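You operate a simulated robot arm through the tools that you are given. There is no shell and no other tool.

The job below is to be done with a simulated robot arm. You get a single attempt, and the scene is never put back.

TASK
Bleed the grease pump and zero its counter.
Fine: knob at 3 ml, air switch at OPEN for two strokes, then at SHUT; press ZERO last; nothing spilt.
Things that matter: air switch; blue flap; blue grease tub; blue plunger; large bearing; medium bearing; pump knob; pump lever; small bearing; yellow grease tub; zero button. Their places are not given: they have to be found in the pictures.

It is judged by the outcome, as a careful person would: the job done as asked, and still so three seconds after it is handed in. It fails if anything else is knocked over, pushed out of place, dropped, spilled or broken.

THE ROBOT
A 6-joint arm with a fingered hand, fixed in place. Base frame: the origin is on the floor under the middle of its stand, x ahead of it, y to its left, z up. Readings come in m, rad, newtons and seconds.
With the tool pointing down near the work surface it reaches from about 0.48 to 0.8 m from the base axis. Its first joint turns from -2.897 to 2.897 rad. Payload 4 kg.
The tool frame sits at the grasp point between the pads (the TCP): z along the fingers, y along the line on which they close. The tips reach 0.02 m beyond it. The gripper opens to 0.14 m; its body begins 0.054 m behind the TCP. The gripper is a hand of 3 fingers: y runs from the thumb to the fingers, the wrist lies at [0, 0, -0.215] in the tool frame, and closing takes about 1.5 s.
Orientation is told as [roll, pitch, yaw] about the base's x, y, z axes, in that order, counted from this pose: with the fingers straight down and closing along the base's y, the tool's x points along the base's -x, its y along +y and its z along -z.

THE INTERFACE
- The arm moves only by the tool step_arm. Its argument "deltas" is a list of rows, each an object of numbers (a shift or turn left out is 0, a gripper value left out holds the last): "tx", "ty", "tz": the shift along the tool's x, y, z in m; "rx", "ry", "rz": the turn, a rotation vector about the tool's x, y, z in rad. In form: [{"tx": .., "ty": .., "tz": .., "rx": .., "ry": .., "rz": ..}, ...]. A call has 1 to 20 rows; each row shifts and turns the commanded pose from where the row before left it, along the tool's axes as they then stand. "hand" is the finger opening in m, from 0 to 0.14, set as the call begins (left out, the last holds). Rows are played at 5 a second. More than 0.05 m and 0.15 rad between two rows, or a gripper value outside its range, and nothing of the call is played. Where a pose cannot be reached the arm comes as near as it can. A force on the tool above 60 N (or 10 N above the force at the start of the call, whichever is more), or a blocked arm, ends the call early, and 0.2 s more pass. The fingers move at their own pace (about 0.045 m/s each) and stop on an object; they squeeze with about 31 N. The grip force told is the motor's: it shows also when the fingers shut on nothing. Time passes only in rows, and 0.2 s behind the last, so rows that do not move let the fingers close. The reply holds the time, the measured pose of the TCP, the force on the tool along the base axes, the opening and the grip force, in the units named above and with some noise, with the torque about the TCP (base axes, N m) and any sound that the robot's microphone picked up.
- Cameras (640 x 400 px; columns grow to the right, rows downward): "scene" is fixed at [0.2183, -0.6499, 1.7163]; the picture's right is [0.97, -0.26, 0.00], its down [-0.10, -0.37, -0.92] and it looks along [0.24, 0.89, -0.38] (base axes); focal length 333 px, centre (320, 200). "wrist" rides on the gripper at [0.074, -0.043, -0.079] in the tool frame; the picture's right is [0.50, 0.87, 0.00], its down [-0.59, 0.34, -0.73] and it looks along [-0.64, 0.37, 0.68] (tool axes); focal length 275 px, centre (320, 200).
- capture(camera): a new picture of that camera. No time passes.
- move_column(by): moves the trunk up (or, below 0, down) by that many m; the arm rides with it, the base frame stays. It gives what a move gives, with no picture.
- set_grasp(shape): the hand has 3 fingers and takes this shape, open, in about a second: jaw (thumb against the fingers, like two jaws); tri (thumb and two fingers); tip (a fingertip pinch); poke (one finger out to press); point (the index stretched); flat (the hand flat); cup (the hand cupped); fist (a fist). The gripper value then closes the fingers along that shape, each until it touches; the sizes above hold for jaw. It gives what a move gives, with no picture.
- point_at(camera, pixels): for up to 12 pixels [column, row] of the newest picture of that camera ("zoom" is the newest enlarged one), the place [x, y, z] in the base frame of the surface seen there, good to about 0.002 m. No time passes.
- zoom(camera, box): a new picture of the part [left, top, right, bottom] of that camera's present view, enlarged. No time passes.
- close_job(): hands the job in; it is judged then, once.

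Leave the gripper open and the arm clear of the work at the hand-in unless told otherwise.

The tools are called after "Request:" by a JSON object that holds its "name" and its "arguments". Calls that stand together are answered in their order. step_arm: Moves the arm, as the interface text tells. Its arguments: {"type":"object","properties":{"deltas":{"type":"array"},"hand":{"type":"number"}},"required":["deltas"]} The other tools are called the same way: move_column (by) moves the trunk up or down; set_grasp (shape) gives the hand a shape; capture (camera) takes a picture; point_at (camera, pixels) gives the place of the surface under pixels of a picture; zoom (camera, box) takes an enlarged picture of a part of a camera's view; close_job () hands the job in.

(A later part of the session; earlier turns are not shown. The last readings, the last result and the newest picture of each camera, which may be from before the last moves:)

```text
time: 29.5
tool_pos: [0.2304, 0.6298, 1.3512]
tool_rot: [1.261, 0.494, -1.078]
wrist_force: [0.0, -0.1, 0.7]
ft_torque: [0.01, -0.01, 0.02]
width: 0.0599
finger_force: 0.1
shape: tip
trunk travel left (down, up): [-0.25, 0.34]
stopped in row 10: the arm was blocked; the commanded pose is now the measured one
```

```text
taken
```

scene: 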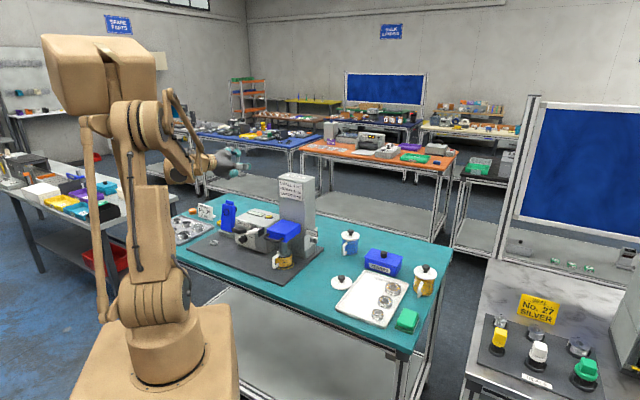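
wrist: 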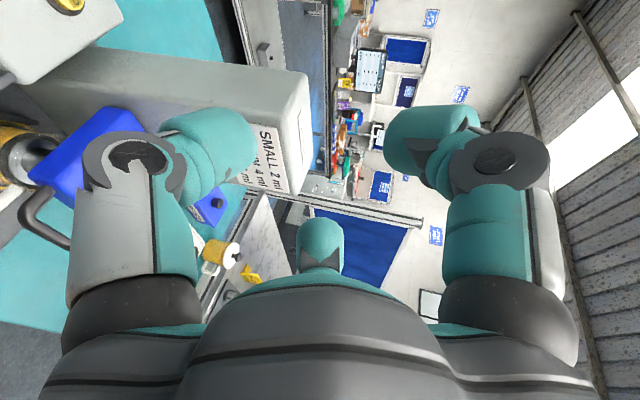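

The arm ran into its last-joint limit here (hand pointing azimuth 37° instead of 45°). From this pose the same facing can be had by spinning the hand the other way about its own axis; I'll spin -300° in place, well above everything.

Request:
{"name": "step_arm", "arguments": {"deltas": [{"rz": -0.15}, {"rz": -0.15}, {"rz": -0.15}, {"rz": -0.15}, {"rz": -0.15}, {"rz": -0.15}, {"rz": -0.15}, {"rz": -0.15}, {"rz": -0.15}, {"rz": -0.15}, {"rz": -0.15}, {"rz": -0.15}, {"rz": -0.15}, {"rz": -0.15}, {"rz": -0.15}, {"rz": -0.15}, {"rz": -0.15}, {"rz": -0.15}, {"rz": -0.15}, {"rz": -0.15}]}}

Request:
{"name": "capture", "arguments": {"camera": "wrist"}}

```text
time: 33.7
tool_pos: [0.2312, 0.6312, 1.3507]
tool_rot: [-1.233, -0.629, 2.011]
wrist_force: [0.7, -0.5, 0.7]
ft_torque: [0.03, 0.0, -0.02]
width: 0.0602
finger_force: 0.0
shape: tip
trunk travel left (down, up): [-0.25, 0.34]
```

```text
taken
```

wrist: 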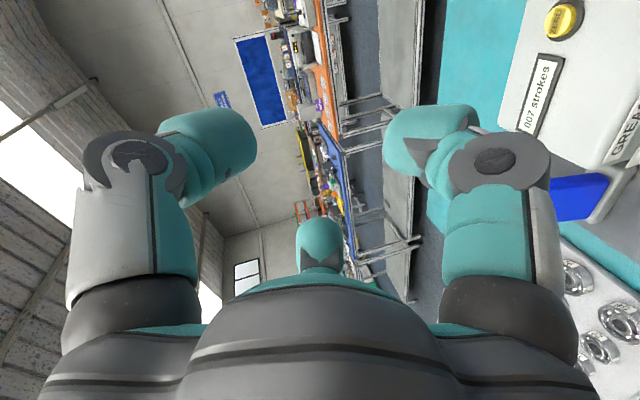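

Half of it done (thumb axis now at about 220°). Continue spinning about -2.25 rad.

Request:
{"name": "step_arm", "arguments": {"deltas": [{"rz": -0.15}, {"rz": -0.15}, {"rz": -0.15}, {"rz": -0.15}, {"rz": -0.15}, {"rz": -0.15}, {"rz": -0.15}, {"rz": -0.15}, {"rz": -0.15}, {"rz": -0.15}, {"rz": -0.15}, {"rz": -0.15}, {"rz": -0.15}, {"rz": -0.15}, {"rz": -0.15}]}}

Request:
{"name": "capture", "arguments": {"camera": "wrist"}}

```text
time: 37.1
tool_pos: [0.2444, 0.611, 1.3533]
tool_rot: [-0.931, 1.233, 2.744]
wrist_force: [0.4, -0.6, -0.1]
ft_torque: [-0.03, -0.01, -0.02]
width: 0.0599
finger_force: 0.0
shape: tip
out of reach, approached as far as the arm can: row 13, 14, 15
trunk travel left (down, up): [-0.25, 0.34]
stopped in row 15: the arm was blocked; the commanded pose is now the measured one
```

```text
taken
```

wrist: 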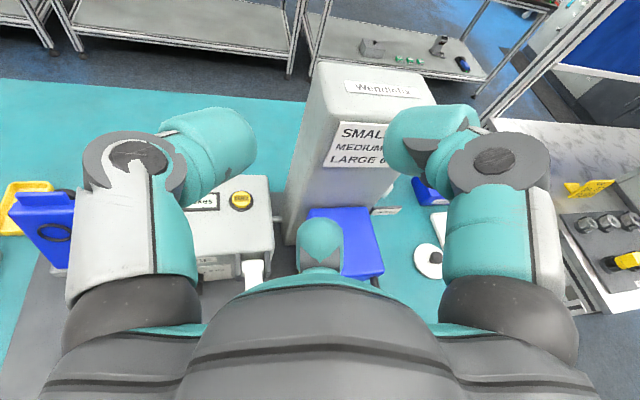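

The last joint stops again a little short (forearm too level up here). With the shoulder higher, the forearm slopes down more and the needed facing becomes reachable. I raise the trunk 0.30 m, then lower the hand again in front of the pump at z≈1.25.

Request:
{"name": "move_column", "arguments": {"by": 0.3}}

Request:
{"name": "step_arm", "arguments": {"deltas": [{"tx": -0.0417, "ty": 0.0021, "tz": 0.0018}, {"tx": -0.0417, "ty": 0.0021, "tz": 0.0018}, {"tx": -0.0417, "ty": 0.0021, "tz": 0.0018}, {"tx": -0.0417, "ty": 0.0021, "tz": 0.0018}, {"tx": -0.0417, "ty": 0.0021, "tz": 0.0018}, {"tx": -0.0417, "ty": 0.0021, "tz": 0.0018}, {"tx": -0.0417, "ty": 0.0021, "tz": 0.0018}, {"tx": -0.0417, "ty": 0.0021, "tz": 0.0018}, {"tx": -0.0417, "ty": 0.0021, "tz": 0.0018}, {"tx": -0.0417, "ty": 0.0021, "tz": 0.0018}]}}

Request:
{"name": "capture", "arguments": {"camera": "scene"}}

```text
time: 40.1
tool_pos: [0.2424, 0.6112, 1.6536]
tool_rot: [-0.928, 1.235, 2.746]
wrist_force: [0.2, 1.1, 0.4]
ft_torque: [0.02, -0.03, 0.0]
width: 0.0599
finger_force: 0.1
shape: tip
trunk travel left (down, up): [-0.55, 0.04]
```

```text
time: 40.9
tool_pos: [0.2583, 0.5431, 1.5901]
tool_rot: [-0.928, 1.234, 2.67]
wrist_force: [-0.1, 0.4, 0.2]
ft_torque: [0.0, -0.01, 0.01]
width: 0.0601
finger_force: 0.0
shape: tip
trunk travel left (down, up): [-0.55, 0.04]
stopped in row 3: the arm was blocked; the commanded pose is now the measured one
```

```text
taken
```

scene: 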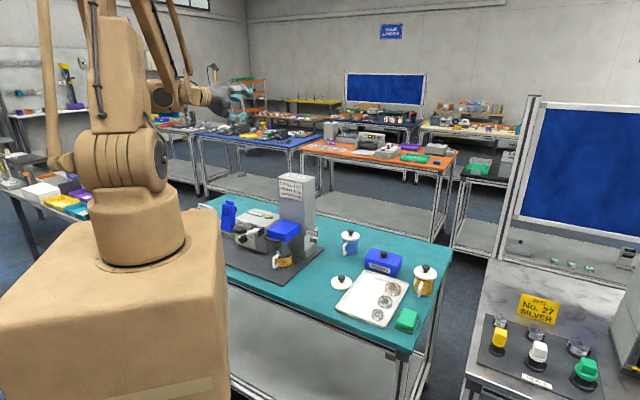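

Still at the joint limit. I'll back the spin off by 0.75 rad first, and then make the same move down.

Request:
{"name": "step_arm", "arguments": {"deltas": [{"rz": 0.15}, {"rz": 0.15}, {"rz": 0.15}, {"rz": 0.15}, {"rz": 0.15}, {"rz": 0.15}]}}

```text
time: 42.2
tool_pos: [0.259, 0.5437, 1.5898]
tool_rot: [-1.356, 0.389, 2.137]
wrist_force: [-0.2, 1.1, 0.5]
ft_torque: [-0.04, -0.03, -0.06]
width: 0.06
finger_force: 0.0
shape: tip
trunk travel left (down, up): [-0.55, 0.04]
```

Request:
{"name": "step_arm", "arguments": {"deltas": [{"tx": -0.02754, "ty": 0.02568, "tz": 0.0016}, {"tx": -0.02754, "ty": 0.02568, "tz": 0.0016}, {"tx": -0.02754, "ty": 0.02568, "tz": 0.0016}, {"tx": -0.02754, "ty": 0.02568, "tz": 0.0016}, {"tx": -0.02754, "ty": 0.02568, "tz": 0.0016}, {"tx": -0.02754, "ty": 0.02568, "tz": 0.0016}, {"tx": -0.02754, "ty": 0.02568, "tz": 0.0016}, {"tx": -0.02754, "ty": 0.02568, "tz": 0.0016}, {"tx": -0.02754, "ty": 0.02568, "tz": 0.0016}, {"tx": -0.02754, "ty": 0.02568, "tz": 0.0016}]}}

Request:
{"name": "capture", "arguments": {"camera": "wrist"}}

Request:
{"name": "capture", "arguments": {"camera": "scene"}}

```text
time: 42.9
tool_pos: [0.266, 0.4845, 1.5571]
tool_rot: [-1.354, 0.389, 2.069]
wrist_force: [-0.1, 0.4, 0.1]
ft_torque: [0.02, -0.01, -0.06]
width: 0.0601
finger_force: 0.1
shape: tip
trunk travel left (down, up): [-0.55, 0.04]
stopped in row 3: the arm was blocked; the commanded pose is now the measured one
```

```text
taken
```

wrist: 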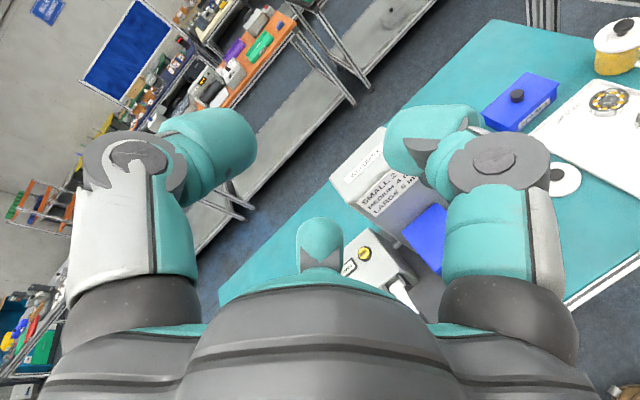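

```text
taken
```

scene: 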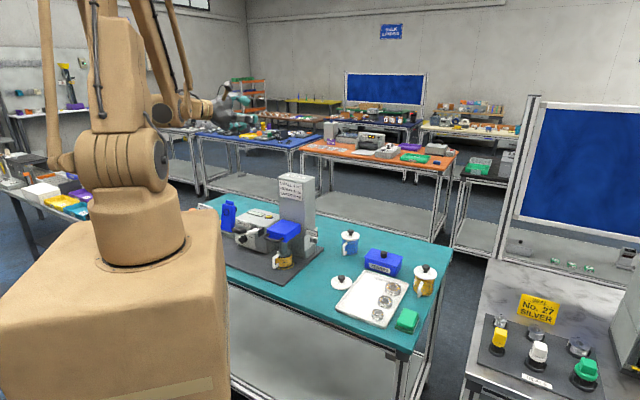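

The wrist came too close to the shoulder (folded elbow). I'll first push the hand outward at this height, then rotate it toward azimuth 45°.

Request:
{"name": "step_arm", "arguments": {"deltas": [{"tx": -0.03715, "ty": -0.01892, "tz": 0.01508}, {"tx": -0.03715, "ty": -0.01892, "tz": 0.01508}, {"tx": -0.03715, "ty": -0.01892, "tz": 0.01508}, {"tx": -0.03715, "ty": -0.01892, "tz": 0.01508}, {"tx": -0.03715, "ty": -0.01892, "tz": 0.01508}, {"tx": -0.03715, "ty": -0.01892, "tz": 0.01508}, {"rx": 0.0463, "ry": -0.1104, "rz": -0.0243}, {"rx": 0.0463, "ry": -0.1104, "rz": -0.0243}, {"rx": 0.0463, "ry": -0.1104, "rz": -0.0243}]}}

```text
time: 43.6
tool_pos: [0.2806, 0.5193, 1.5853]
tool_rot: [-1.356, 0.389, 2.02]
wrist_force: [0.5, 1.0, -0.7]
ft_torque: [-0.05, -0.03, -0.04]
width: 0.0602
finger_force: 0.0
shape: tip
trunk travel left (down, up): [-0.55, 0.04]
stopped in row 3: the arm was blocked; the commanded pose is now the measured one
```

Request:
{"name": "zoom", "arguments": {"camera": "scene", "box": [90, 0, 290, 150]}}

```text
2.67 times, centred on (190, 75) of scene
```

zoom: 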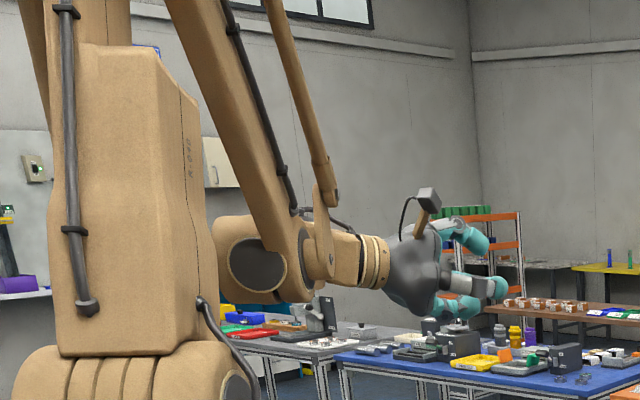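

The wrist housing behind the hand is touching the upper-arm link. I'll drive the hand forward along its own pointing direction to free it.

Request:
{"name": "step_arm", "arguments": {"deltas": [{"tz": 0.03}, {"tz": 0.03}, {"tz": 0.03}, {"tz": 0.03}]}}

Request:
{"name": "zoom", "arguments": {"camera": "scene", "box": [90, 0, 290, 150]}}

```text
time: 44.6
tool_pos: [0.3883, 0.5664, 1.5609]
tool_rot: [-1.355, 0.391, 2.028]
wrist_force: [0.2, 0.3, -0.3]
ft_torque: [-0.01, -0.01, -0.01]
width: 0.0603
finger_force: 0.1
shape: tip
trunk travel left (down, up): [-0.55, 0.04]
```

```text
2.67 times, centred on (190, 75) of scene
```

zoom: 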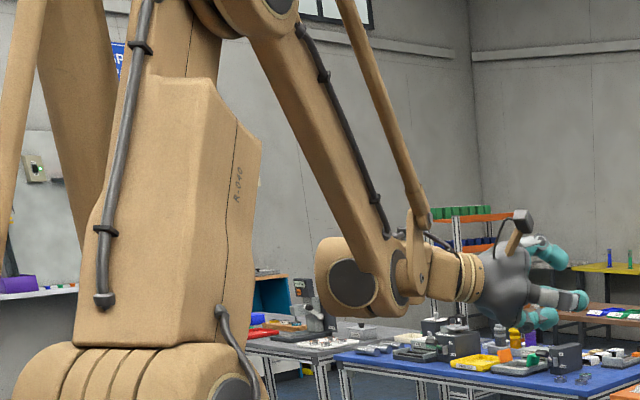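

Freed. Now outward/left to about (0.30,0.75) at this height, then turn the hand's azimuth by +24°.

Request:
{"name": "step_arm", "arguments": {"deltas": [{"tx": -0.0377, "ty": -0.0153, "tz": -0.0029}, {"tx": -0.0377, "ty": -0.0153, "tz": -0.0029}, {"tx": -0.0377, "ty": -0.0153, "tz": -0.0029}, {"tx": -0.0377, "ty": -0.0153, "tz": -0.0029}, {"tx": -0.0377, "ty": -0.0153, "tz": -0.0029}, {"rx": 0.0399, "ry": -0.0946, "rz": -0.0208}, {"rx": 0.0399, "ry": -0.0946, "rz": -0.0208}, {"rx": 0.0399, "ry": -0.0946, "rz": -0.0208}, {"rx": 0.0399, "ry": -0.0946, "rz": -0.0208}]}}

```text
time: 46.6
tool_pos: [0.3, 0.7474, 1.5617]
tool_rot: [-1.358, 0.389, 2.447]
wrist_force: [0.4, 0.2, -0.3]
ft_torque: [0.01, -0.03, 0.02]
width: 0.06
finger_force: 0.0
shape: tip
trunk travel left (down, up): [-0.55, 0.04]
```

Now spin the hand +5 rad in two calls to find the other end of the last joint's range here in free air.

Request:
{"name": "step_arm", "arguments": {"deltas": [{"rz": 0.15}, {"rz": 0.15}, {"rz": 0.15}, {"rz": 0.15}, {"rz": 0.15}, {"rz": 0.15}, {"rz": 0.15}, {"rz": 0.15}, {"rz": 0.15}, {"rz": 0.15}, {"rz": 0.15}, {"rz": 0.15}, {"rz": 0.15}, {"rz": 0.15}, {"rz": 0.15}, {"rz": 0.15}, {"rz": 0.15}, {"rz": 0.15}, {"rz": 0.15}, {"rz": 0.15}]}}

Request:
{"name": "step_arm", "arguments": {"deltas": [{"rz": 0.15}, {"rz": 0.15}, {"rz": 0.15}, {"rz": 0.15}, {"rz": 0.15}, {"rz": 0.15}, {"rz": 0.15}, {"rz": 0.15}, {"rz": 0.15}, {"rz": 0.15}, {"rz": 0.15}, {"rz": 0.15}, {"rz": 0.15}, {"rz": 0.15}, {"rz": 0.15}]}}

```text
time: 50.8
tool_pos: [0.2994, 0.7495, 1.5644]
tool_rot: [1.342, -0.528, -0.661]
wrist_force: [0.3, 0.5, -1.1]
ft_torque: [0.01, -0.01, 0.0]
width: 0.0601
finger_force: 0.1
shape: tip
trunk travel left (down, up): [-0.55, 0.04]
```

```text
time: 54.0
tool_pos: [0.2992, 0.7484, 1.5622]
tool_rot: [-0.608, 1.328, -2.971]
wrist_force: [0.5, -0.4, 0.4]
ft_torque: [0.0, -0.05, 0.0]
width: 0.0602
finger_force: 0.0
shape: tip
trunk travel left (down, up): [-0.55, 0.04]
```

No limit met; the hand now faces azimuth 45°, thumb axis at φ≈98° with the camera above. Test 0.9 rad further in air, so I know whether one grip can do the whole turn.

Request:
{"name": "step_arm", "arguments": {"deltas": [{"rz": 0.15}, {"rz": 0.15}, {"rz": 0.15}, {"rz": 0.15}, {"rz": 0.15}, {"rz": 0.15}]}}

```text
time: 55.4
tool_pos: [0.433, 0.6979, 1.5636]
tool_rot: [-1.193, 0.542, 2.711]
wrist_force: [0.1, 0.3, -0.3]
ft_torque: [0.0, 0.04, 0.0]
width: 0.0601
finger_force: 0.0
shape: tip
out of reach, approached as far as the arm can: row 1, 2, 3, 4, 5, 6
trunk travel left (down, up): [-0.55, 0.04]
```

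The limit is right at φ≈98°, so two grips of 60° each (φ 30°→90°). Spin back to φ≈30° and add about 5° of downward tilt afterwards.

Request:
{"name": "step_arm", "arguments": {"deltas": [{"rz": -0.149}, {"rz": -0.149}, {"rz": -0.149}, {"rz": -0.149}, {"rz": -0.149}, {"rz": -0.149}, {"rz": -0.149}, {"rz": -0.149}, {"rz": -0.149}, {"rz": -0.149}, {"rz": -0.149}, {"rz": -0.149}, {"rz": -0.149}, {"rz": -0.149}]}}

```text
time: 58.4
tool_pos: [0.4314, 0.6989, 1.5634]
tool_rot: [1.225, 0.448, -0.827]
wrist_force: [0.0, 0.4, 0.6]
ft_torque: [-0.02, 0.01, -0.01]
width: 0.0601
finger_force: 0.0
shape: tip
trunk travel left (down, up): [-0.55, 0.04]
```

Now facing azimuth 51°, tilt 18°, φ≈27°. Turn azimuth back -6.5° to 45°, and move left to above the pump at this height.

Request:
{"name": "step_arm", "arguments": {"deltas": [{"rx": -0.0491, "ry": -0.0962, "rz": 0.0347}, {"tx": 0.0279, "ty": -0.024, "tz": -0.027}, {"tx": 0.0279, "ty": -0.024, "tz": -0.027}, {"tx": 0.0279, "ty": -0.024, "tz": -0.027}, {"tx": 0.0279, "ty": -0.024, "tz": -0.027}]}}

Request:
{"name": "move_column", "arguments": {"by": -0.3}}

Request:
{"name": "capture", "arguments": {"camera": "scene"}}

Request:
{"name": "capture", "arguments": {"camera": "wrist"}}

```text
time: 59.6
tool_pos: [0.254, 0.7189, 1.5632]
tool_rot: [1.225, 0.451, -0.941]
wrist_force: [-0.6, 0.2, 0.8]
ft_torque: [0.01, -0.01, -0.06]
width: 0.0601
finger_force: 0.2
shape: tip
trunk travel left (down, up): [-0.55, 0.04]
```

```text
time: 62.6
tool_pos: [0.2553, 0.7201, 1.2633]
tool_rot: [1.227, 0.455, -0.943]
wrist_force: [0.3, -0.5, 0.1]
ft_torque: [-0.02, -0.02, 0.0]
width: 0.0599
finger_force: 0.0
shape: tip
trunk travel left (down, up): [-0.25, 0.34]
```

```text
taken
```

scene: 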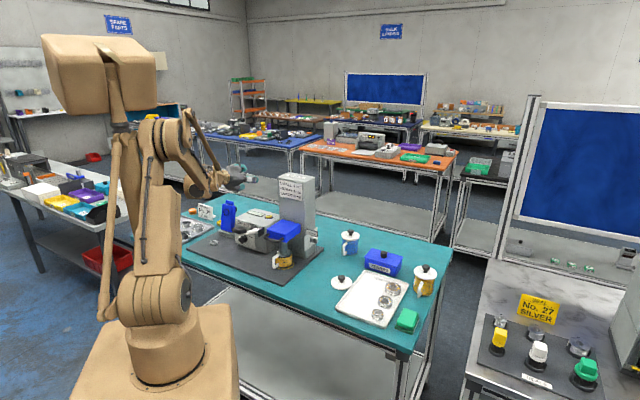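

```text
taken
```

wrist: 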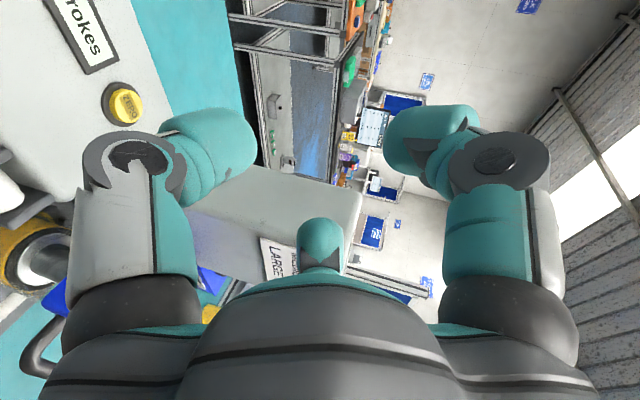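

At (0.255,0.720,1.263). Next: to the descent column in front of the dial (0.178,0.704), then down to z≈1.12 and check.

Request:
{"name": "step_arm", "arguments": {"deltas": [{"tx": 0.0147, "ty": -0.01885, "tz": -0.03145}, {"tx": 0.0147, "ty": -0.01885, "tz": -0.03145}, {"tx": -0.0156, "ty": -0.03052, "tz": 0.011}, {"tx": -0.0156, "ty": -0.03052, "tz": 0.011}, {"tx": -0.0156, "ty": -0.03052, "tz": 0.011}, {"tx": -0.0156, "ty": -0.03052, "tz": 0.011}]}}

Request:
{"name": "zoom", "arguments": {"camera": "scene", "box": [170, 160, 310, 280]}}

Request:
{"name": "capture", "arguments": {"camera": "wrist"}}

```text
time: 63.5
tool_pos: [0.2706, 0.667, 1.228]
tool_rot: [1.225, 0.451, -1.081]
wrist_force: [-0.6, -0.3, 0.2]
ft_torque: [-0.01, 0.0, -0.03]
width: 0.0602
finger_force: 0.1
shape: tip
trunk travel left (down, up): [-0.25, 0.34]
stopped in row 4: the arm was blocked; the commanded pose is now the measured one
```

```text
3.33 times, centred on (240, 220) of scene
```

zoom: 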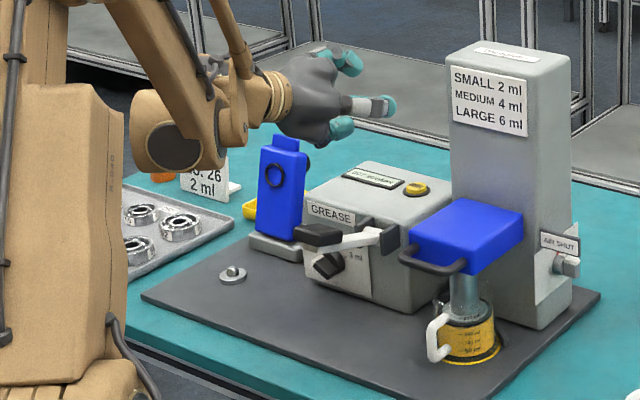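

```text
taken
```

wrist: 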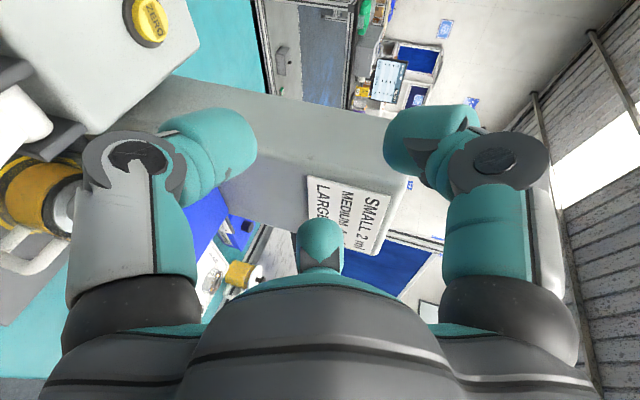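

The barrel behind the wrist touches the upper arm again at this trunk height. With the trunk raised, the wrist will hang below the shoulder and clear it. Raise 0.30 again, free the arm forward, correct azimuth, then lower with the arm to z≈1.25 above the pump.

Request:
{"name": "move_column", "arguments": {"by": 0.3}}

Request:
{"name": "step_arm", "arguments": {"deltas": [{"tz": 0.03}, {"tz": 0.03}, {"rx": 0.0611, "ry": 0.1196, "rz": -0.0431}, {"tx": 0.0281, "ty": -0.0188, "tz": -0.0125}, {"tx": 0.0281, "ty": -0.0188, "tz": -0.0125}, {"tx": -0.0188, "ty": -0.0367, "tz": 0.0132}, {"tx": -0.0188, "ty": -0.0367, "tz": 0.0132}, {"tx": -0.0188, "ty": -0.0367, "tz": 0.0132}, {"tx": -0.0188, "ty": -0.0367, "tz": 0.0132}, {"tx": -0.0188, "ty": -0.0367, "tz": 0.0132}, {"tx": -0.0188, "ty": -0.0367, "tz": 0.0132}]}}

Request:
{"name": "capture", "arguments": {"camera": "scene"}}

```text
time: 66.5
tool_pos: [0.268, 0.6673, 1.5299]
tool_rot: [1.225, 0.451, -1.079]
wrist_force: [-0.2, 0.1, -0.9]
ft_torque: [-0.03, 0.0, 0.0]
width: 0.0601
finger_force: 0.1
shape: tip
trunk travel left (down, up): [-0.55, 0.04]
```

```text
time: 68.9
tool_pos: [0.2484, 0.7319, 1.2513]
tool_rot: [1.224, 0.452, -0.937]
wrist_force: [-0.1, 0.2, -0.1]
ft_torque: [0.03, 0.02, 0.01]
width: 0.0601
finger_force: 0.1
shape: tip
trunk travel left (down, up): [-0.55, 0.04]
```

```text
taken
```

scene: 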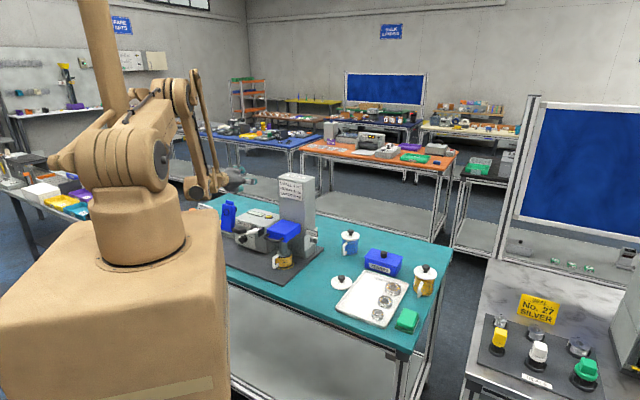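

That works. Now to the descent column and down to z≈1.10.

Request:
{"name": "step_arm", "arguments": {"deltas": [{"tx": 0.00855, "ty": -0.0163, "tz": -0.0331}, {"tx": 0.00855, "ty": -0.0163, "tz": -0.0331}, {"tx": -0.01625, "ty": -0.0318, "tz": 0.01146}, {"tx": -0.01625, "ty": -0.0318, "tz": 0.01146}, {"tx": -0.01625, "ty": -0.0318, "tz": 0.01146}, {"tx": -0.01625, "ty": -0.0318, "tz": 0.01146}]}}

Request:
{"name": "capture", "arguments": {"camera": "wrist"}}

Request:
{"name": "zoom", "arguments": {"camera": "scene", "box": [170, 160, 310, 280]}}

```text
time: 70.3
tool_pos: [0.1769, 0.6853, 1.198]
tool_rot: [1.224, 0.452, -0.938]
wrist_force: [0.5, 0.6, -0.1]
ft_torque: [-0.01, -0.04, -0.01]
width: 0.0599
finger_force: 0.1
shape: tip
out of reach, approached as far as the arm can: row 4, 5, 6
trunk travel left (down, up): [-0.55, 0.04]
```

```text
taken
```

wrist: 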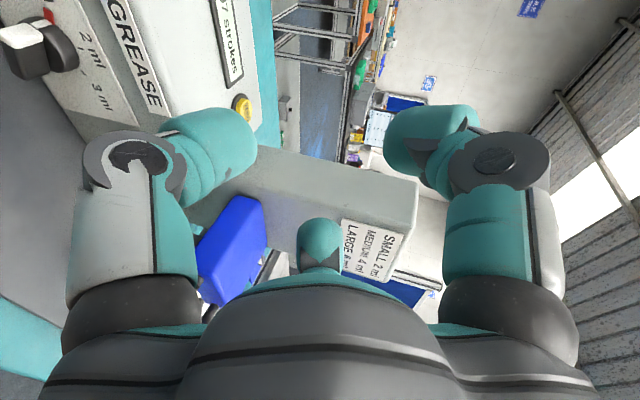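

```text
3.33 times, centred on (240, 220) of scene
```

zoom: 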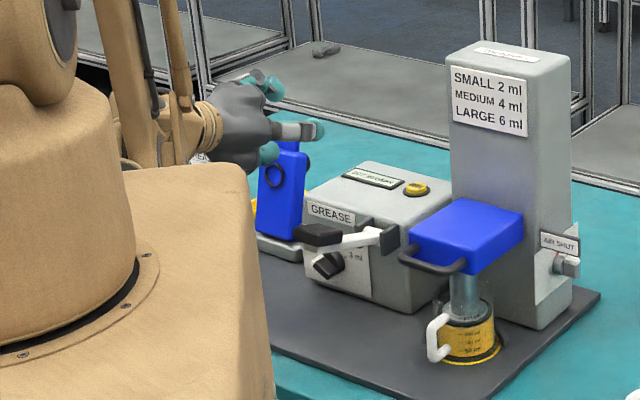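

This height is out of reach with the arm at this trunk setting, but I can lower with the trunk itself, keeping the arm's posture. First, still up here, I'll go to the dial's x,y at z≈1.215 and rehearse the 60° twist to check it is reachable.

Request:
{"name": "step_arm", "arguments": {"deltas": [{"tx": 0.0205, "ty": 0.0125, "tz": 0.0081}, {"tx": -0.0017, "ty": 0.0135, "tz": 0.0353}, {"rz": 0.15}, {"rz": 0.15}, {"rz": 0.15}, {"rz": 0.15}, {"rz": 0.15}, {"rz": 0.15}, {"rz": 0.15}]}}

```text
time: 72.3
tool_pos: [0.2093, 0.7256, 1.2133]
tool_rot: [0.132, 1.258, -2.215]
wrist_force: [-0.2, 0.0, 0.4]
ft_torque: [0.0, 0.02, -0.03]
width: 0.0601
finger_force: 0.0
shape: tip
trunk travel left (down, up): [-0.55, 0.04]
```

The twist is reachable here. Untwist, back off from the dial plane, and then lower by trunk by 0.20 m to begin with.

Request:
{"name": "step_arm", "arguments": {"deltas": [{"rz": -0.15}, {"rz": -0.15}, {"rz": -0.15}, {"rz": -0.15}, {"rz": -0.15}, {"rz": -0.15}, {"rz": -0.15}, {"tx": 0.0017, "ty": -0.0135, "tz": -0.0353}]}}

Request:
{"name": "move_column", "arguments": {"by": -0.17}}

Request:
{"name": "capture", "arguments": {"camera": "wrist"}}

Request:
{"name": "zoom", "arguments": {"camera": "scene", "box": [170, 160, 310, 280]}}

```text
time: 74.1
tool_pos: [0.1778, 0.7022, 1.216]
tool_rot: [1.227, 0.451, -0.936]
wrist_force: [0.0, -0.1, -0.6]
ft_torque: [0.0, -0.01, 0.01]
width: 0.06
finger_force: 0.1
shape: tip
trunk travel left (down, up): [-0.55, 0.04]
```

```text
time: 76.0
tool_pos: [0.18, 0.7026, 1.0454]
tool_rot: [1.225, 0.452, -0.937]
wrist_force: [0.3, 0.2, 0.3]
ft_torque: [-0.02, -0.01, -0.01]
width: 0.0599
finger_force: 0.0
shape: tip
trunk travel left (down, up): [-0.38, 0.21]
```

```text
taken
```

wrist: 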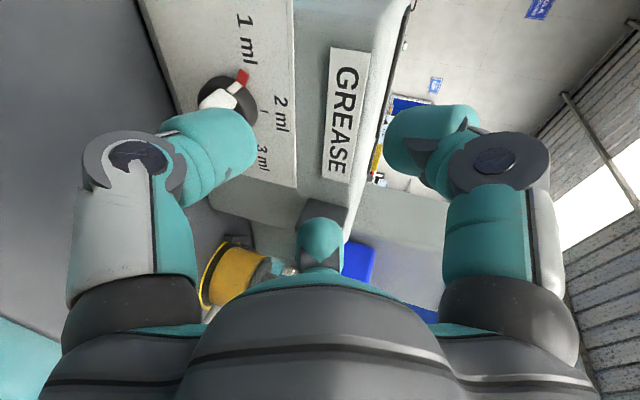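

```text
3.33 times, centred on (240, 220) of scene
```

zoom: 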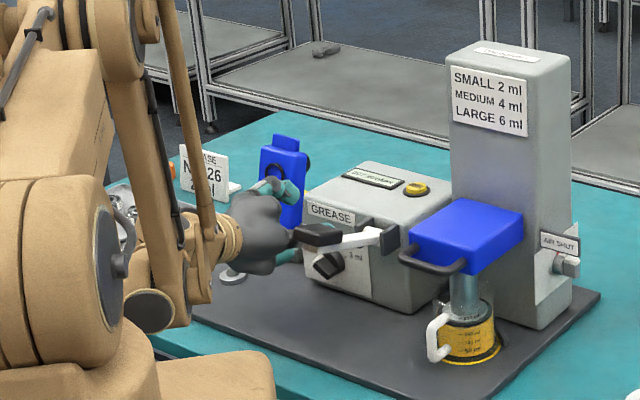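

A good view: the dial with the white pointer is at about (225,95). I'll measure the knob from here for alignment.

Request:
{"name": "zoom", "arguments": {"camera": "wrist", "box": [170, 50, 300, 190]}}

Request:
{"name": "point_at", "arguments": {"camera": "wrist", "pixels": [[243, 75], [264, 113], [259, 147], [215, 98], [205, 92], [235, 88], [225, 82], [245, 105], [210, 108], [180, 60], [290, 170], [150, 40]]}}

```text
2.86 times, centred on (235, 120) of wrist
```

zoom: 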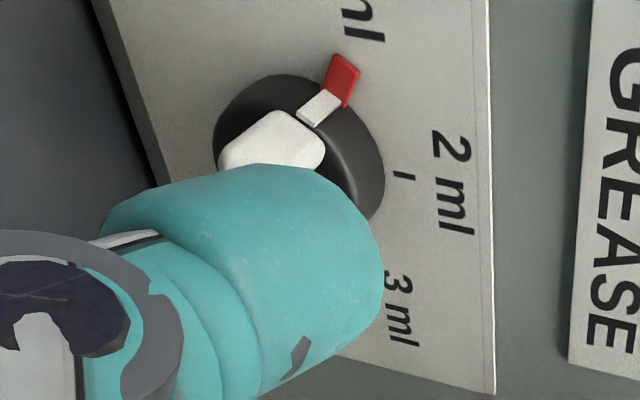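

```text
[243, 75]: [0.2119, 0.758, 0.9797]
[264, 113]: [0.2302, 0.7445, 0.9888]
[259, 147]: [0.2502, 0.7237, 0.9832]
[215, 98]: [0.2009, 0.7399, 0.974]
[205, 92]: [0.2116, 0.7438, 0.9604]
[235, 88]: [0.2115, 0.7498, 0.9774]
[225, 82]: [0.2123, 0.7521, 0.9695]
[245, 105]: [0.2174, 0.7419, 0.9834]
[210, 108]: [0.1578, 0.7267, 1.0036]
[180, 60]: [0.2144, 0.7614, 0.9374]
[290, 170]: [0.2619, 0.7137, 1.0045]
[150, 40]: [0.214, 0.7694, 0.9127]
```

The pointer (white with red end) is at 1 ml, centre confirmed at u≈-0.364, z≈0.967. Lower by trunk 0.06 more.

Request:
{"name": "move_column", "arguments": {"by": -0.06}}

Request:
{"name": "capture", "arguments": {"camera": "wrist"}}

Request:
{"name": "zoom", "arguments": {"camera": "scene", "box": [190, 190, 290, 280]}}

```text
time: 77.0
tool_pos: [0.1811, 0.7024, 0.9844]
tool_rot: [1.227, 0.452, -0.937]
wrist_force: [-0.6, 0.2, 0.6]
ft_torque: [-0.02, 0.0, 0.01]
width: 0.06
finger_force: 0.2
shape: tip
trunk travel left (down, up): [-0.32, 0.27]
```

```text
taken
```

wrist: 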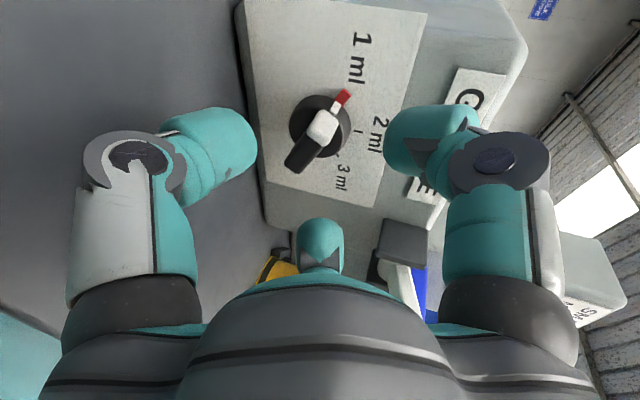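

```text
4.44 times, centred on (240, 235) of scene
```

zoom: 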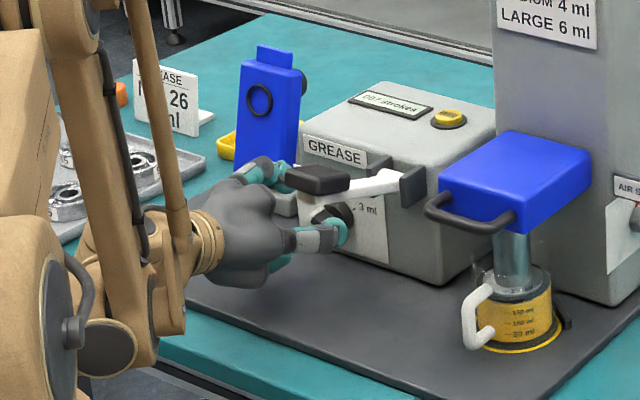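

Very good view: the bar lies between thumb (left) and finger (right). I measure its ends for the final alignment.

Request:
{"name": "zoom", "arguments": {"camera": "wrist", "box": [250, 60, 400, 220]}}

Request:
{"name": "point_at", "arguments": {"camera": "zoom", "pixels": [[215, 265], [250, 285], [300, 160], [345, 170], [280, 215], [370, 95], [260, 120], [410, 150], [345, 245], [240, 240], [275, 265], [320, 150]]}}

```text
2.50 times, centred on (325, 140) of wrist
```

zoom: 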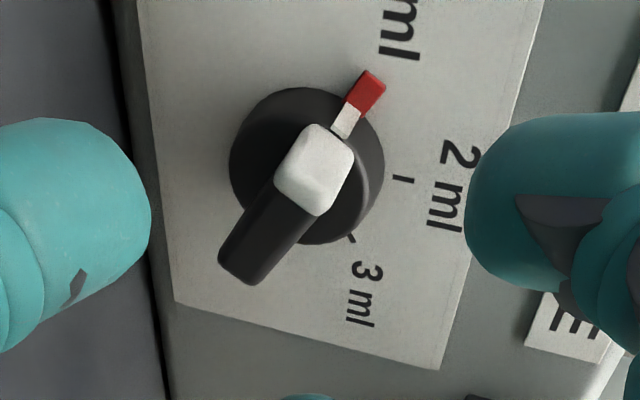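

```text
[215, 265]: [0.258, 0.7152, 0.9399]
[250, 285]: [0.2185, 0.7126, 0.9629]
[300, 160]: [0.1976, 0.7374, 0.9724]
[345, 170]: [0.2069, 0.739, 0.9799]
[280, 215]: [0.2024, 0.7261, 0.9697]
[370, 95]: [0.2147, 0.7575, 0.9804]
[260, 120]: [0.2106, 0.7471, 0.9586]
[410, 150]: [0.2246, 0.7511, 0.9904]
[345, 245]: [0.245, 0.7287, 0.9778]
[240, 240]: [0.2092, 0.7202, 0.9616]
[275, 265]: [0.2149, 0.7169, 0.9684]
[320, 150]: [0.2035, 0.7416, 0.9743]
```

The bar spans about ±0.0195 m around (u=-0.365, z=0.967). Now go forward along the tool axis 0.04 m with the small lateral correction, fingers at 0.06.

Request:
{"name": "step_arm", "arguments": {"deltas": [{"tz": 0.01, "tx": -0.0013, "ty": -0.0003}, {"tz": 0.01, "tx": -0.0013, "ty": -0.0003}, {"tz": 0.01, "tx": -0.0013, "ty": -0.0003}, {"tz": 0.009, "tx": -0.0013, "ty": -0.0003}]}}

Request:
{"name": "capture", "arguments": {"camera": "wrist"}}

Request:
{"name": "zoom", "arguments": {"camera": "scene", "box": [210, 200, 280, 270]}}

```text
time: 78.0
tool_pos: [0.2083, 0.7232, 0.9785]
tool_rot: [1.222, 0.452, -0.937]
wrist_force: [0.8, -0.4, 0.0]
ft_torque: [-0.02, -0.02, -0.03]
width: 0.0603
finger_force: 0.1
shape: tip
out of reach, approached as far as the arm can: row 3, 4
trunk travel left (down, up): [-0.32, 0.27]
```

```text
taken
```

wrist: 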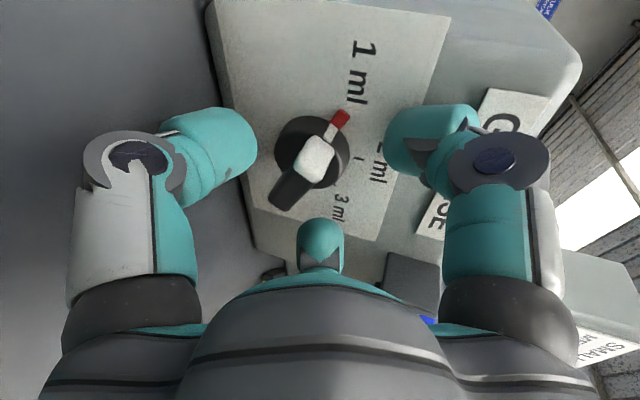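

```text
5.71 times, centred on (245, 235) of scene
```

zoom: 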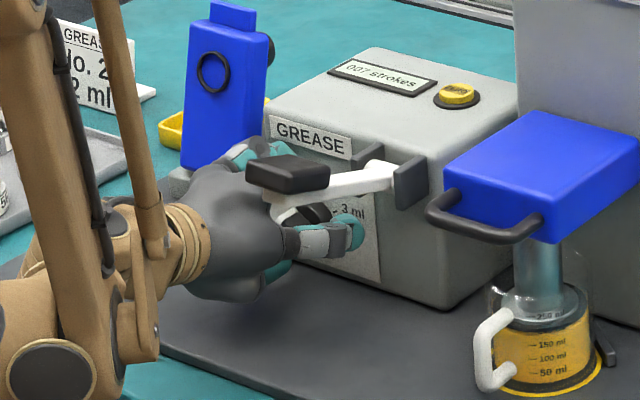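

The arm's limit kept it at z=0.9785; lateral x,y is right. I lower the last 8.5 mm by trunk.

Request:
{"name": "move_column", "arguments": {"by": -0.0085}}

Request:
{"name": "capture", "arguments": {"camera": "wrist"}}

```text
time: 78.6
tool_pos: [0.2096, 0.7214, 0.9701]
tool_rot: [1.223, 0.452, -0.938]
wrist_force: [1.3, 1.6, -0.5]
ft_torque: [-0.03, 0.0, 0.01]
width: 0.0601
finger_force: 0.1
shape: tip
trunk travel left (down, up): [-0.311, 0.279]
```

```text
taken
```

wrist: 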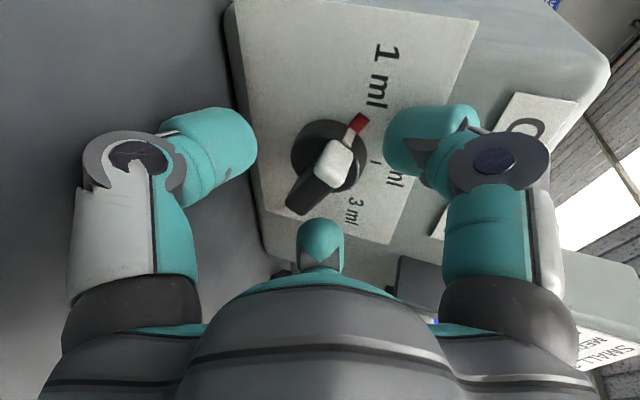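

The knob is centred among the three fingers. Close on the bar.

Request:
{"name": "step_arm", "arguments": {"deltas": [{}, {}, {}, {}, {}, {}, {}], "hand": 0.01}}

Request:
{"name": "capture", "arguments": {"camera": "wrist"}}

```text
time: 80.2
tool_pos: [0.207, 0.7204, 0.972]
tool_rot: [1.228, 0.451, -0.936]
wrist_force: [-10.7, 6.0, 28.0]
ft_torque: [0.72, -0.58, 0.07]
width: 0.0165
finger_force: 31.2
shape: tip
trunk travel left (down, up): [-0.311, 0.279]
```

```text
taken
```

wrist: 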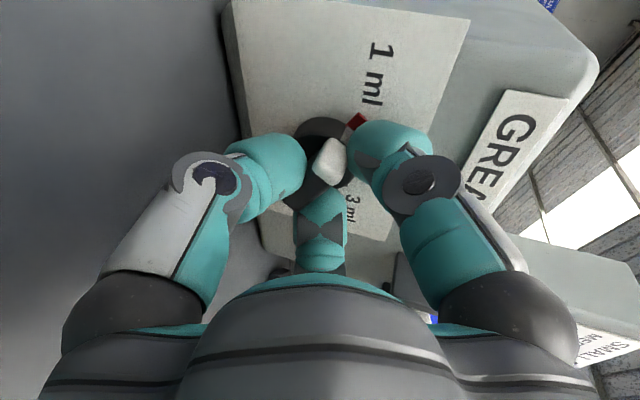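

Gripped (width 0.0165). There is 28 N upward reaction, so the hand sits slightly low/right of the knob; I shift it 2 mm to relieve.

Request:
{"name": "step_arm", "arguments": {"deltas": [{"tx": 0.0018, "ty": 0.0011, "tz": -0.001}]}}

```text
time: 80.6
tool_pos: [0.2071, 0.7199, 0.9733]
tool_rot: [1.224, 0.452, -0.937]
wrist_force: [-11.2, -4.6, 9.0]
ft_torque: [0.42, -0.37, -0.15]
width: 0.0166
finger_force: 30.7
shape: tip
trunk travel left (down, up): [-0.311, 0.279]
```

Better. Now twist clockwise, first half (0.53 rad).

Request:
{"name": "step_arm", "arguments": {"deltas": [{"rz": 0.105}, {"rz": 0.105}, {"rz": 0.105}, {"rz": 0.105}, {"rz": 0.105}]}}

Request:
{"name": "capture", "arguments": {"camera": "wrist"}}

Request:
{"name": "zoom", "arguments": {"camera": "scene", "box": [210, 200, 280, 270]}}

```text
time: 81.8
tool_pos: [0.2082, 0.72, 0.9743]
tool_rot: [1.032, 0.933, -1.23]
wrist_force: [-4.9, -16.7, 2.3]
ft_torque: [0.23, -0.32, -0.13]
width: 0.0166
finger_force: 31.3
shape: tip
trunk travel left (down, up): [-0.311, 0.279]
```

```text
taken
```

wrist: 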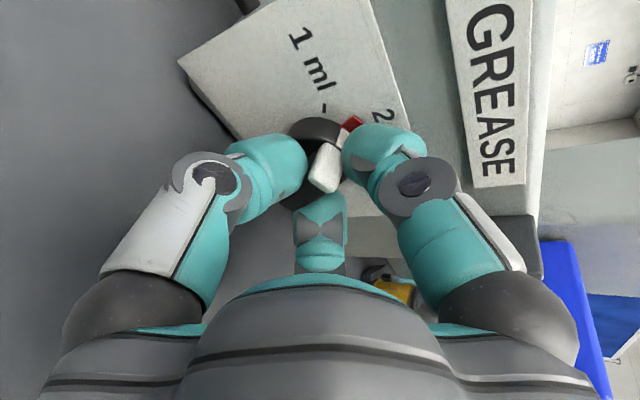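

```text
5.71 times, centred on (245, 235) of scene
```

zoom: 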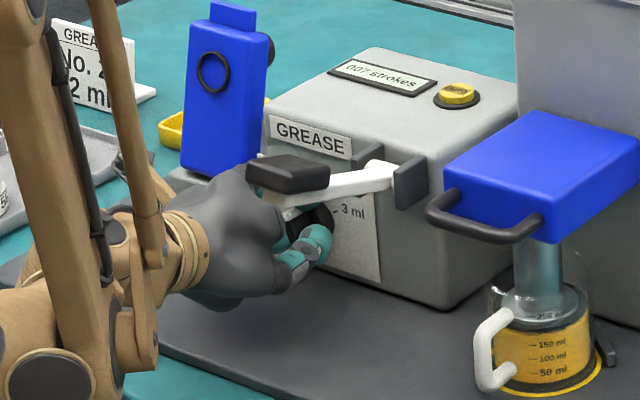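

The knob is turning; the red pointer is now between 1 and 2 ml. Continue the second half.

Request:
{"name": "step_arm", "arguments": {"deltas": [{"rz": 0.105}, {"rz": 0.105}, {"rz": 0.105}, {"rz": 0.105}, {"rz": 0.105}]}}

Request:
{"name": "capture", "arguments": {"camera": "wrist"}}

```text
time: 83.0
tool_pos: [0.2081, 0.7199, 0.973]
tool_rot: [0.122, 1.257, -2.224]
wrist_force: [-1.2, -31.8, -12.6]
ft_torque: [-0.04, -0.3, 0.42]
width: 0.0175
finger_force: 30.9
shape: tip
trunk travel left (down, up): [-0.311, 0.279]
```

```text
taken
```

wrist: 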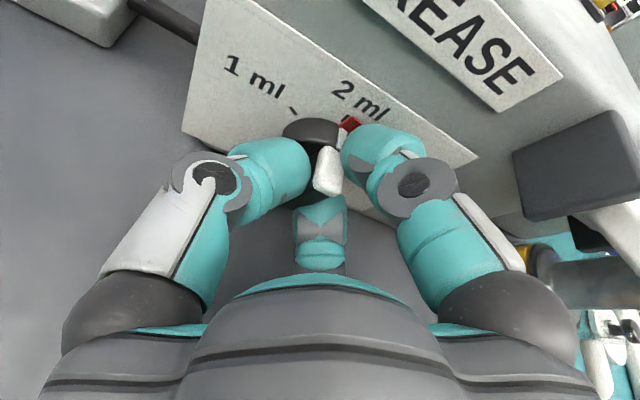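

Pointer is now about at 2 ml. Open, untwist 60°, and look.

Request:
{"name": "step_arm", "arguments": {"deltas": [{}, {}, {}, {}, {}], "hand": 0.06}}

Request:
{"name": "step_arm", "arguments": {"deltas": [{"rz": -0.105}, {"rz": -0.105}, {"rz": -0.105}, {"rz": -0.105}, {"rz": -0.105}, {"rz": -0.105}, {"rz": -0.105}, {"rz": -0.105}, {"rz": -0.105}, {"rz": -0.105}]}}

Request:
{"name": "capture", "arguments": {"camera": "wrist"}}

```text
time: 84.2
tool_pos: [0.2076, 0.7227, 0.9724]
tool_rot: [0.133, 1.256, -2.209]
wrist_force: [0.2, 0.7, -0.5]
ft_torque: [-0.02, 0.0, 0.01]
width: 0.06
finger_force: 0.0
shape: tip
trunk travel left (down, up): [-0.311, 0.279]
```

```text
time: 86.4
tool_pos: [0.2067, 0.7233, 0.972]
tool_rot: [1.223, 0.451, -0.935]
wrist_force: [1.7, -0.5, 0.0]
ft_torque: [0.03, 0.01, -0.04]
width: 0.0596
finger_force: 0.0
shape: tip
trunk travel left (down, up): [-0.311, 0.279]
```

```text
taken
```

wrist: 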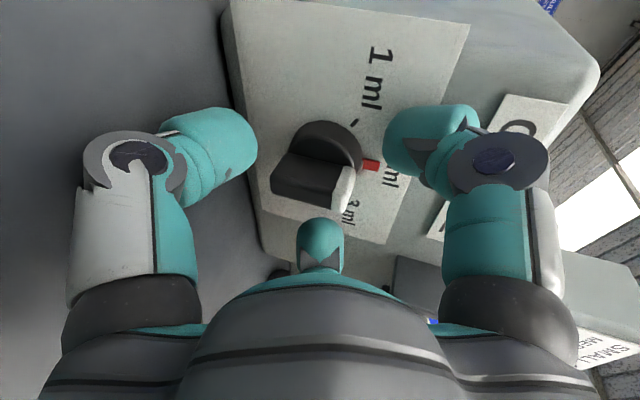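

Pointer is at 2 ml. Regrip in this orientation and look.

Request:
{"name": "step_arm", "arguments": {"deltas": [{}, {}, {}, {}, {}, {}, {}], "hand": 0.01}}

Request:
{"name": "capture", "arguments": {"camera": "wrist"}}

```text
time: 88.0
tool_pos: [0.204, 0.7215, 0.974]
tool_rot: [1.224, 0.452, -0.935]
wrist_force: [-25.5, -5.3, 5.1]
ft_torque: [0.11, 0.01, -0.94]
width: 0.0225
finger_force: 30.8
shape: tip
trunk travel left (down, up): [-0.311, 0.279]
```

```text
taken
```

wrist: 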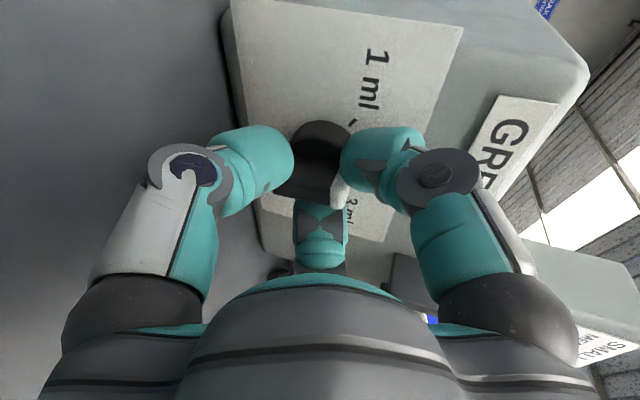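

Gripped (0.0225). Twist the first half.

Request:
{"name": "step_arm", "arguments": {"deltas": [{"rz": 0.105}, {"rz": 0.105}, {"rz": 0.105}, {"rz": 0.105}, {"rz": 0.105}]}}

Request:
{"name": "capture", "arguments": {"camera": "wrist"}}

```text
time: 89.2
tool_pos: [0.2062, 0.7229, 0.9746]
tool_rot: [1.036, 0.931, -1.225]
wrist_force: [-12.1, 10.6, 18.5]
ft_torque: [0.49, -0.32, 0.18]
width: 0.0231
finger_force: 31.1
shape: tip
trunk travel left (down, up): [-0.311, 0.279]
```

```text
taken
```

wrist: 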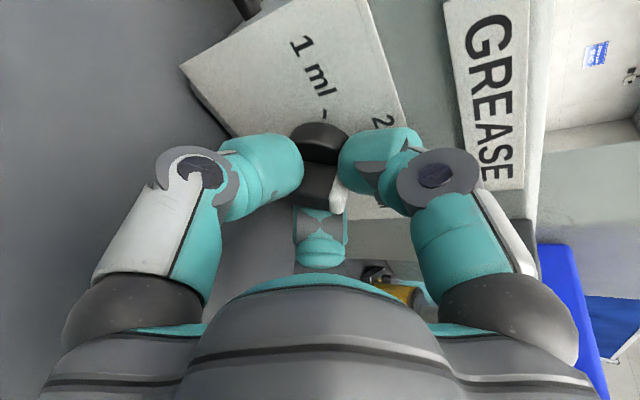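

It follows. Second half of the twist.

Request:
{"name": "step_arm", "arguments": {"deltas": [{"rz": 0.105}, {"rz": 0.105}, {"rz": 0.105}, {"rz": 0.105}, {"rz": 0.105}]}}

Request:
{"name": "capture", "arguments": {"camera": "wrist"}}

Request:
{"name": "zoom", "arguments": {"camera": "scene", "box": [210, 200, 280, 270]}}

```text
time: 90.4
tool_pos: [0.2077, 0.7218, 0.9743]
tool_rot: [0.127, 1.255, -2.216]
wrist_force: [0.1, 10.3, 22.9]
ft_torque: [0.35, -0.2, 0.64]
width: 0.0231
finger_force: 30.8
shape: tip
trunk travel left (down, up): [-0.311, 0.279]
```

```text
taken
```

wrist: 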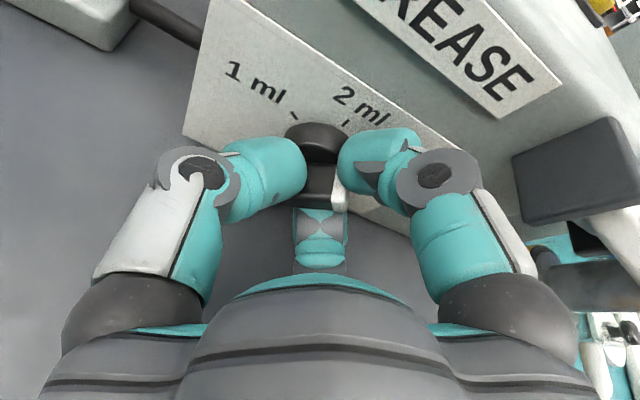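

```text
5.71 times, centred on (245, 235) of scene
```

zoom: 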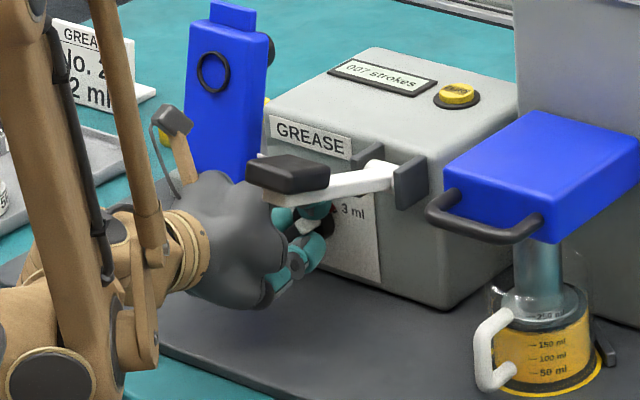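

Should be near 3 ml now. Open and untwist to look.

Request:
{"name": "step_arm", "arguments": {"deltas": [{}, {}, {}, {}, {}], "hand": 0.06}}

Request:
{"name": "capture", "arguments": {"camera": "wrist"}}

Request:
{"name": "step_arm", "arguments": {"deltas": [{"rz": -0.105}, {"rz": -0.105}, {"rz": -0.105}, {"rz": -0.105}, {"rz": -0.105}, {"rz": -0.105}, {"rz": -0.105}, {"rz": -0.105}, {"rz": -0.105}, {"rz": -0.105}]}}

Request:
{"name": "capture", "arguments": {"camera": "wrist"}}

```text
time: 91.6
tool_pos: [0.2077, 0.7213, 0.9731]
tool_rot: [0.131, 1.258, -2.211]
wrist_force: [-0.2, 0.3, 0.2]
ft_torque: [-0.03, 0.03, 0.01]
width: 0.0595
finger_force: 0.2
shape: tip
trunk travel left (down, up): [-0.311, 0.279]
```

```text
taken
```

wrist: 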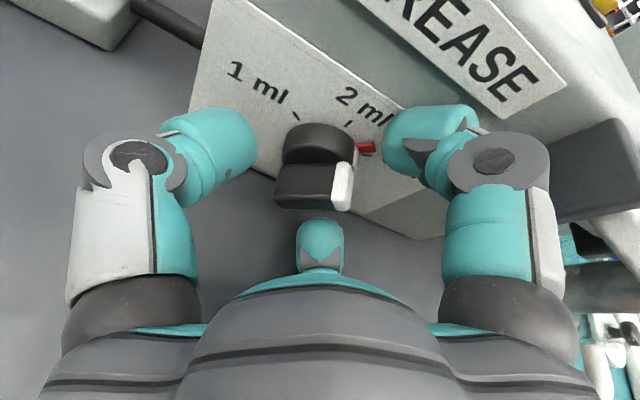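

```text
time: 93.8
tool_pos: [0.2084, 0.7212, 0.9716]
tool_rot: [1.224, 0.45, -0.937]
wrist_force: [0.2, 0.3, 0.3]
ft_torque: [-0.01, 0.0, -0.02]
width: 0.0596
finger_force: 0.0
shape: tip
trunk travel left (down, up): [-0.311, 0.279]
```

```text
taken
```

wrist: 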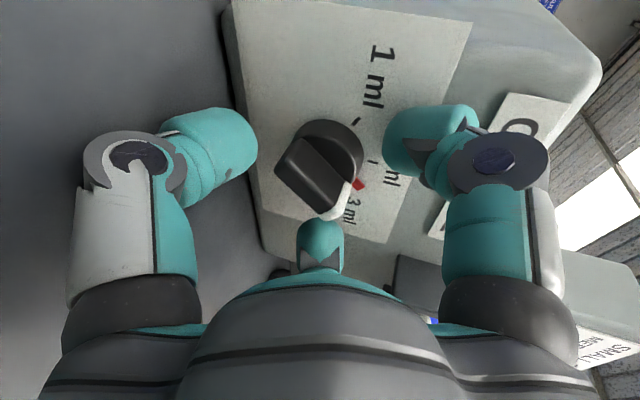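

Request:
{"name": "zoom", "arguments": {"camera": "wrist", "box": [260, 100, 420, 250]}}

Request:
{"name": "point_at", "arguments": {"camera": "wrist", "pixels": [[359, 184], [374, 160], [356, 121], [355, 187], [320, 205], [290, 165], [340, 215]]}}

```text
2.67 times, centred on (340, 175) of wrist
```

zoom: 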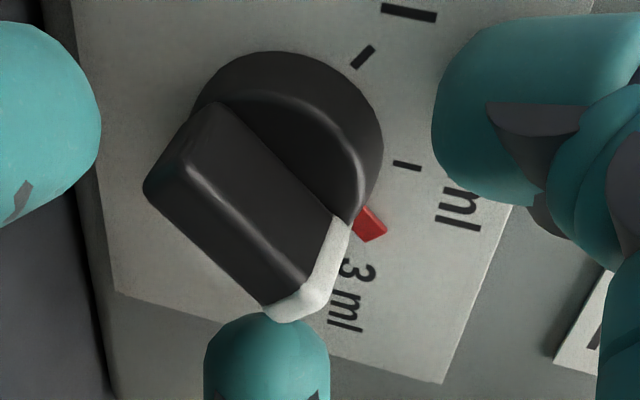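

```text
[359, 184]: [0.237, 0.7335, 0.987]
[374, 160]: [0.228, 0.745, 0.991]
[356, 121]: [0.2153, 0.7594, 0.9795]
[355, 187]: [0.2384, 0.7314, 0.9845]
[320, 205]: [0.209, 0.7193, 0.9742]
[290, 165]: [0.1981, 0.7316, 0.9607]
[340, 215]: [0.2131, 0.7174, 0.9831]
```

The pointer is at about 38°, i.e. some 22° short of 3 ml (60°). I turn the hand back another 0.33 rad so a finger is square to the bar, and regrip.

Request:
{"name": "step_arm", "arguments": {"deltas": [{"rz": -0.11}, {"rz": -0.11}, {"rz": -0.11}]}}

Request:
{"name": "capture", "arguments": {"camera": "wrist"}}

```text
time: 94.6
tool_pos: [0.2058, 0.7216, 0.9721]
tool_rot: [1.257, 0.139, -0.824]
wrist_force: [-3.6, 4.2, 12.1]
ft_torque: [-0.04, 0.64, -0.19]
width: 0.0578
finger_force: 0.2
shape: tip
trunk travel left (down, up): [-0.311, 0.279]
```

```text
taken
```

wrist: 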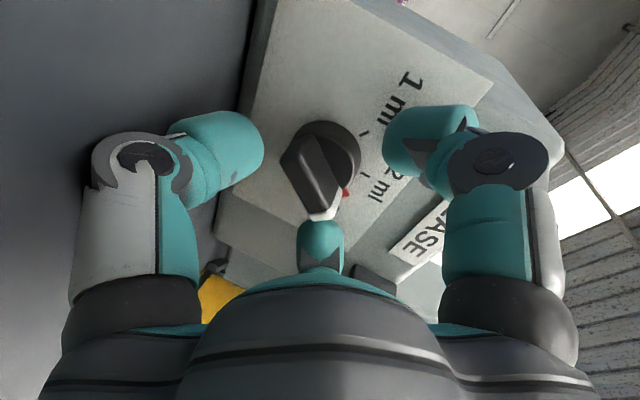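

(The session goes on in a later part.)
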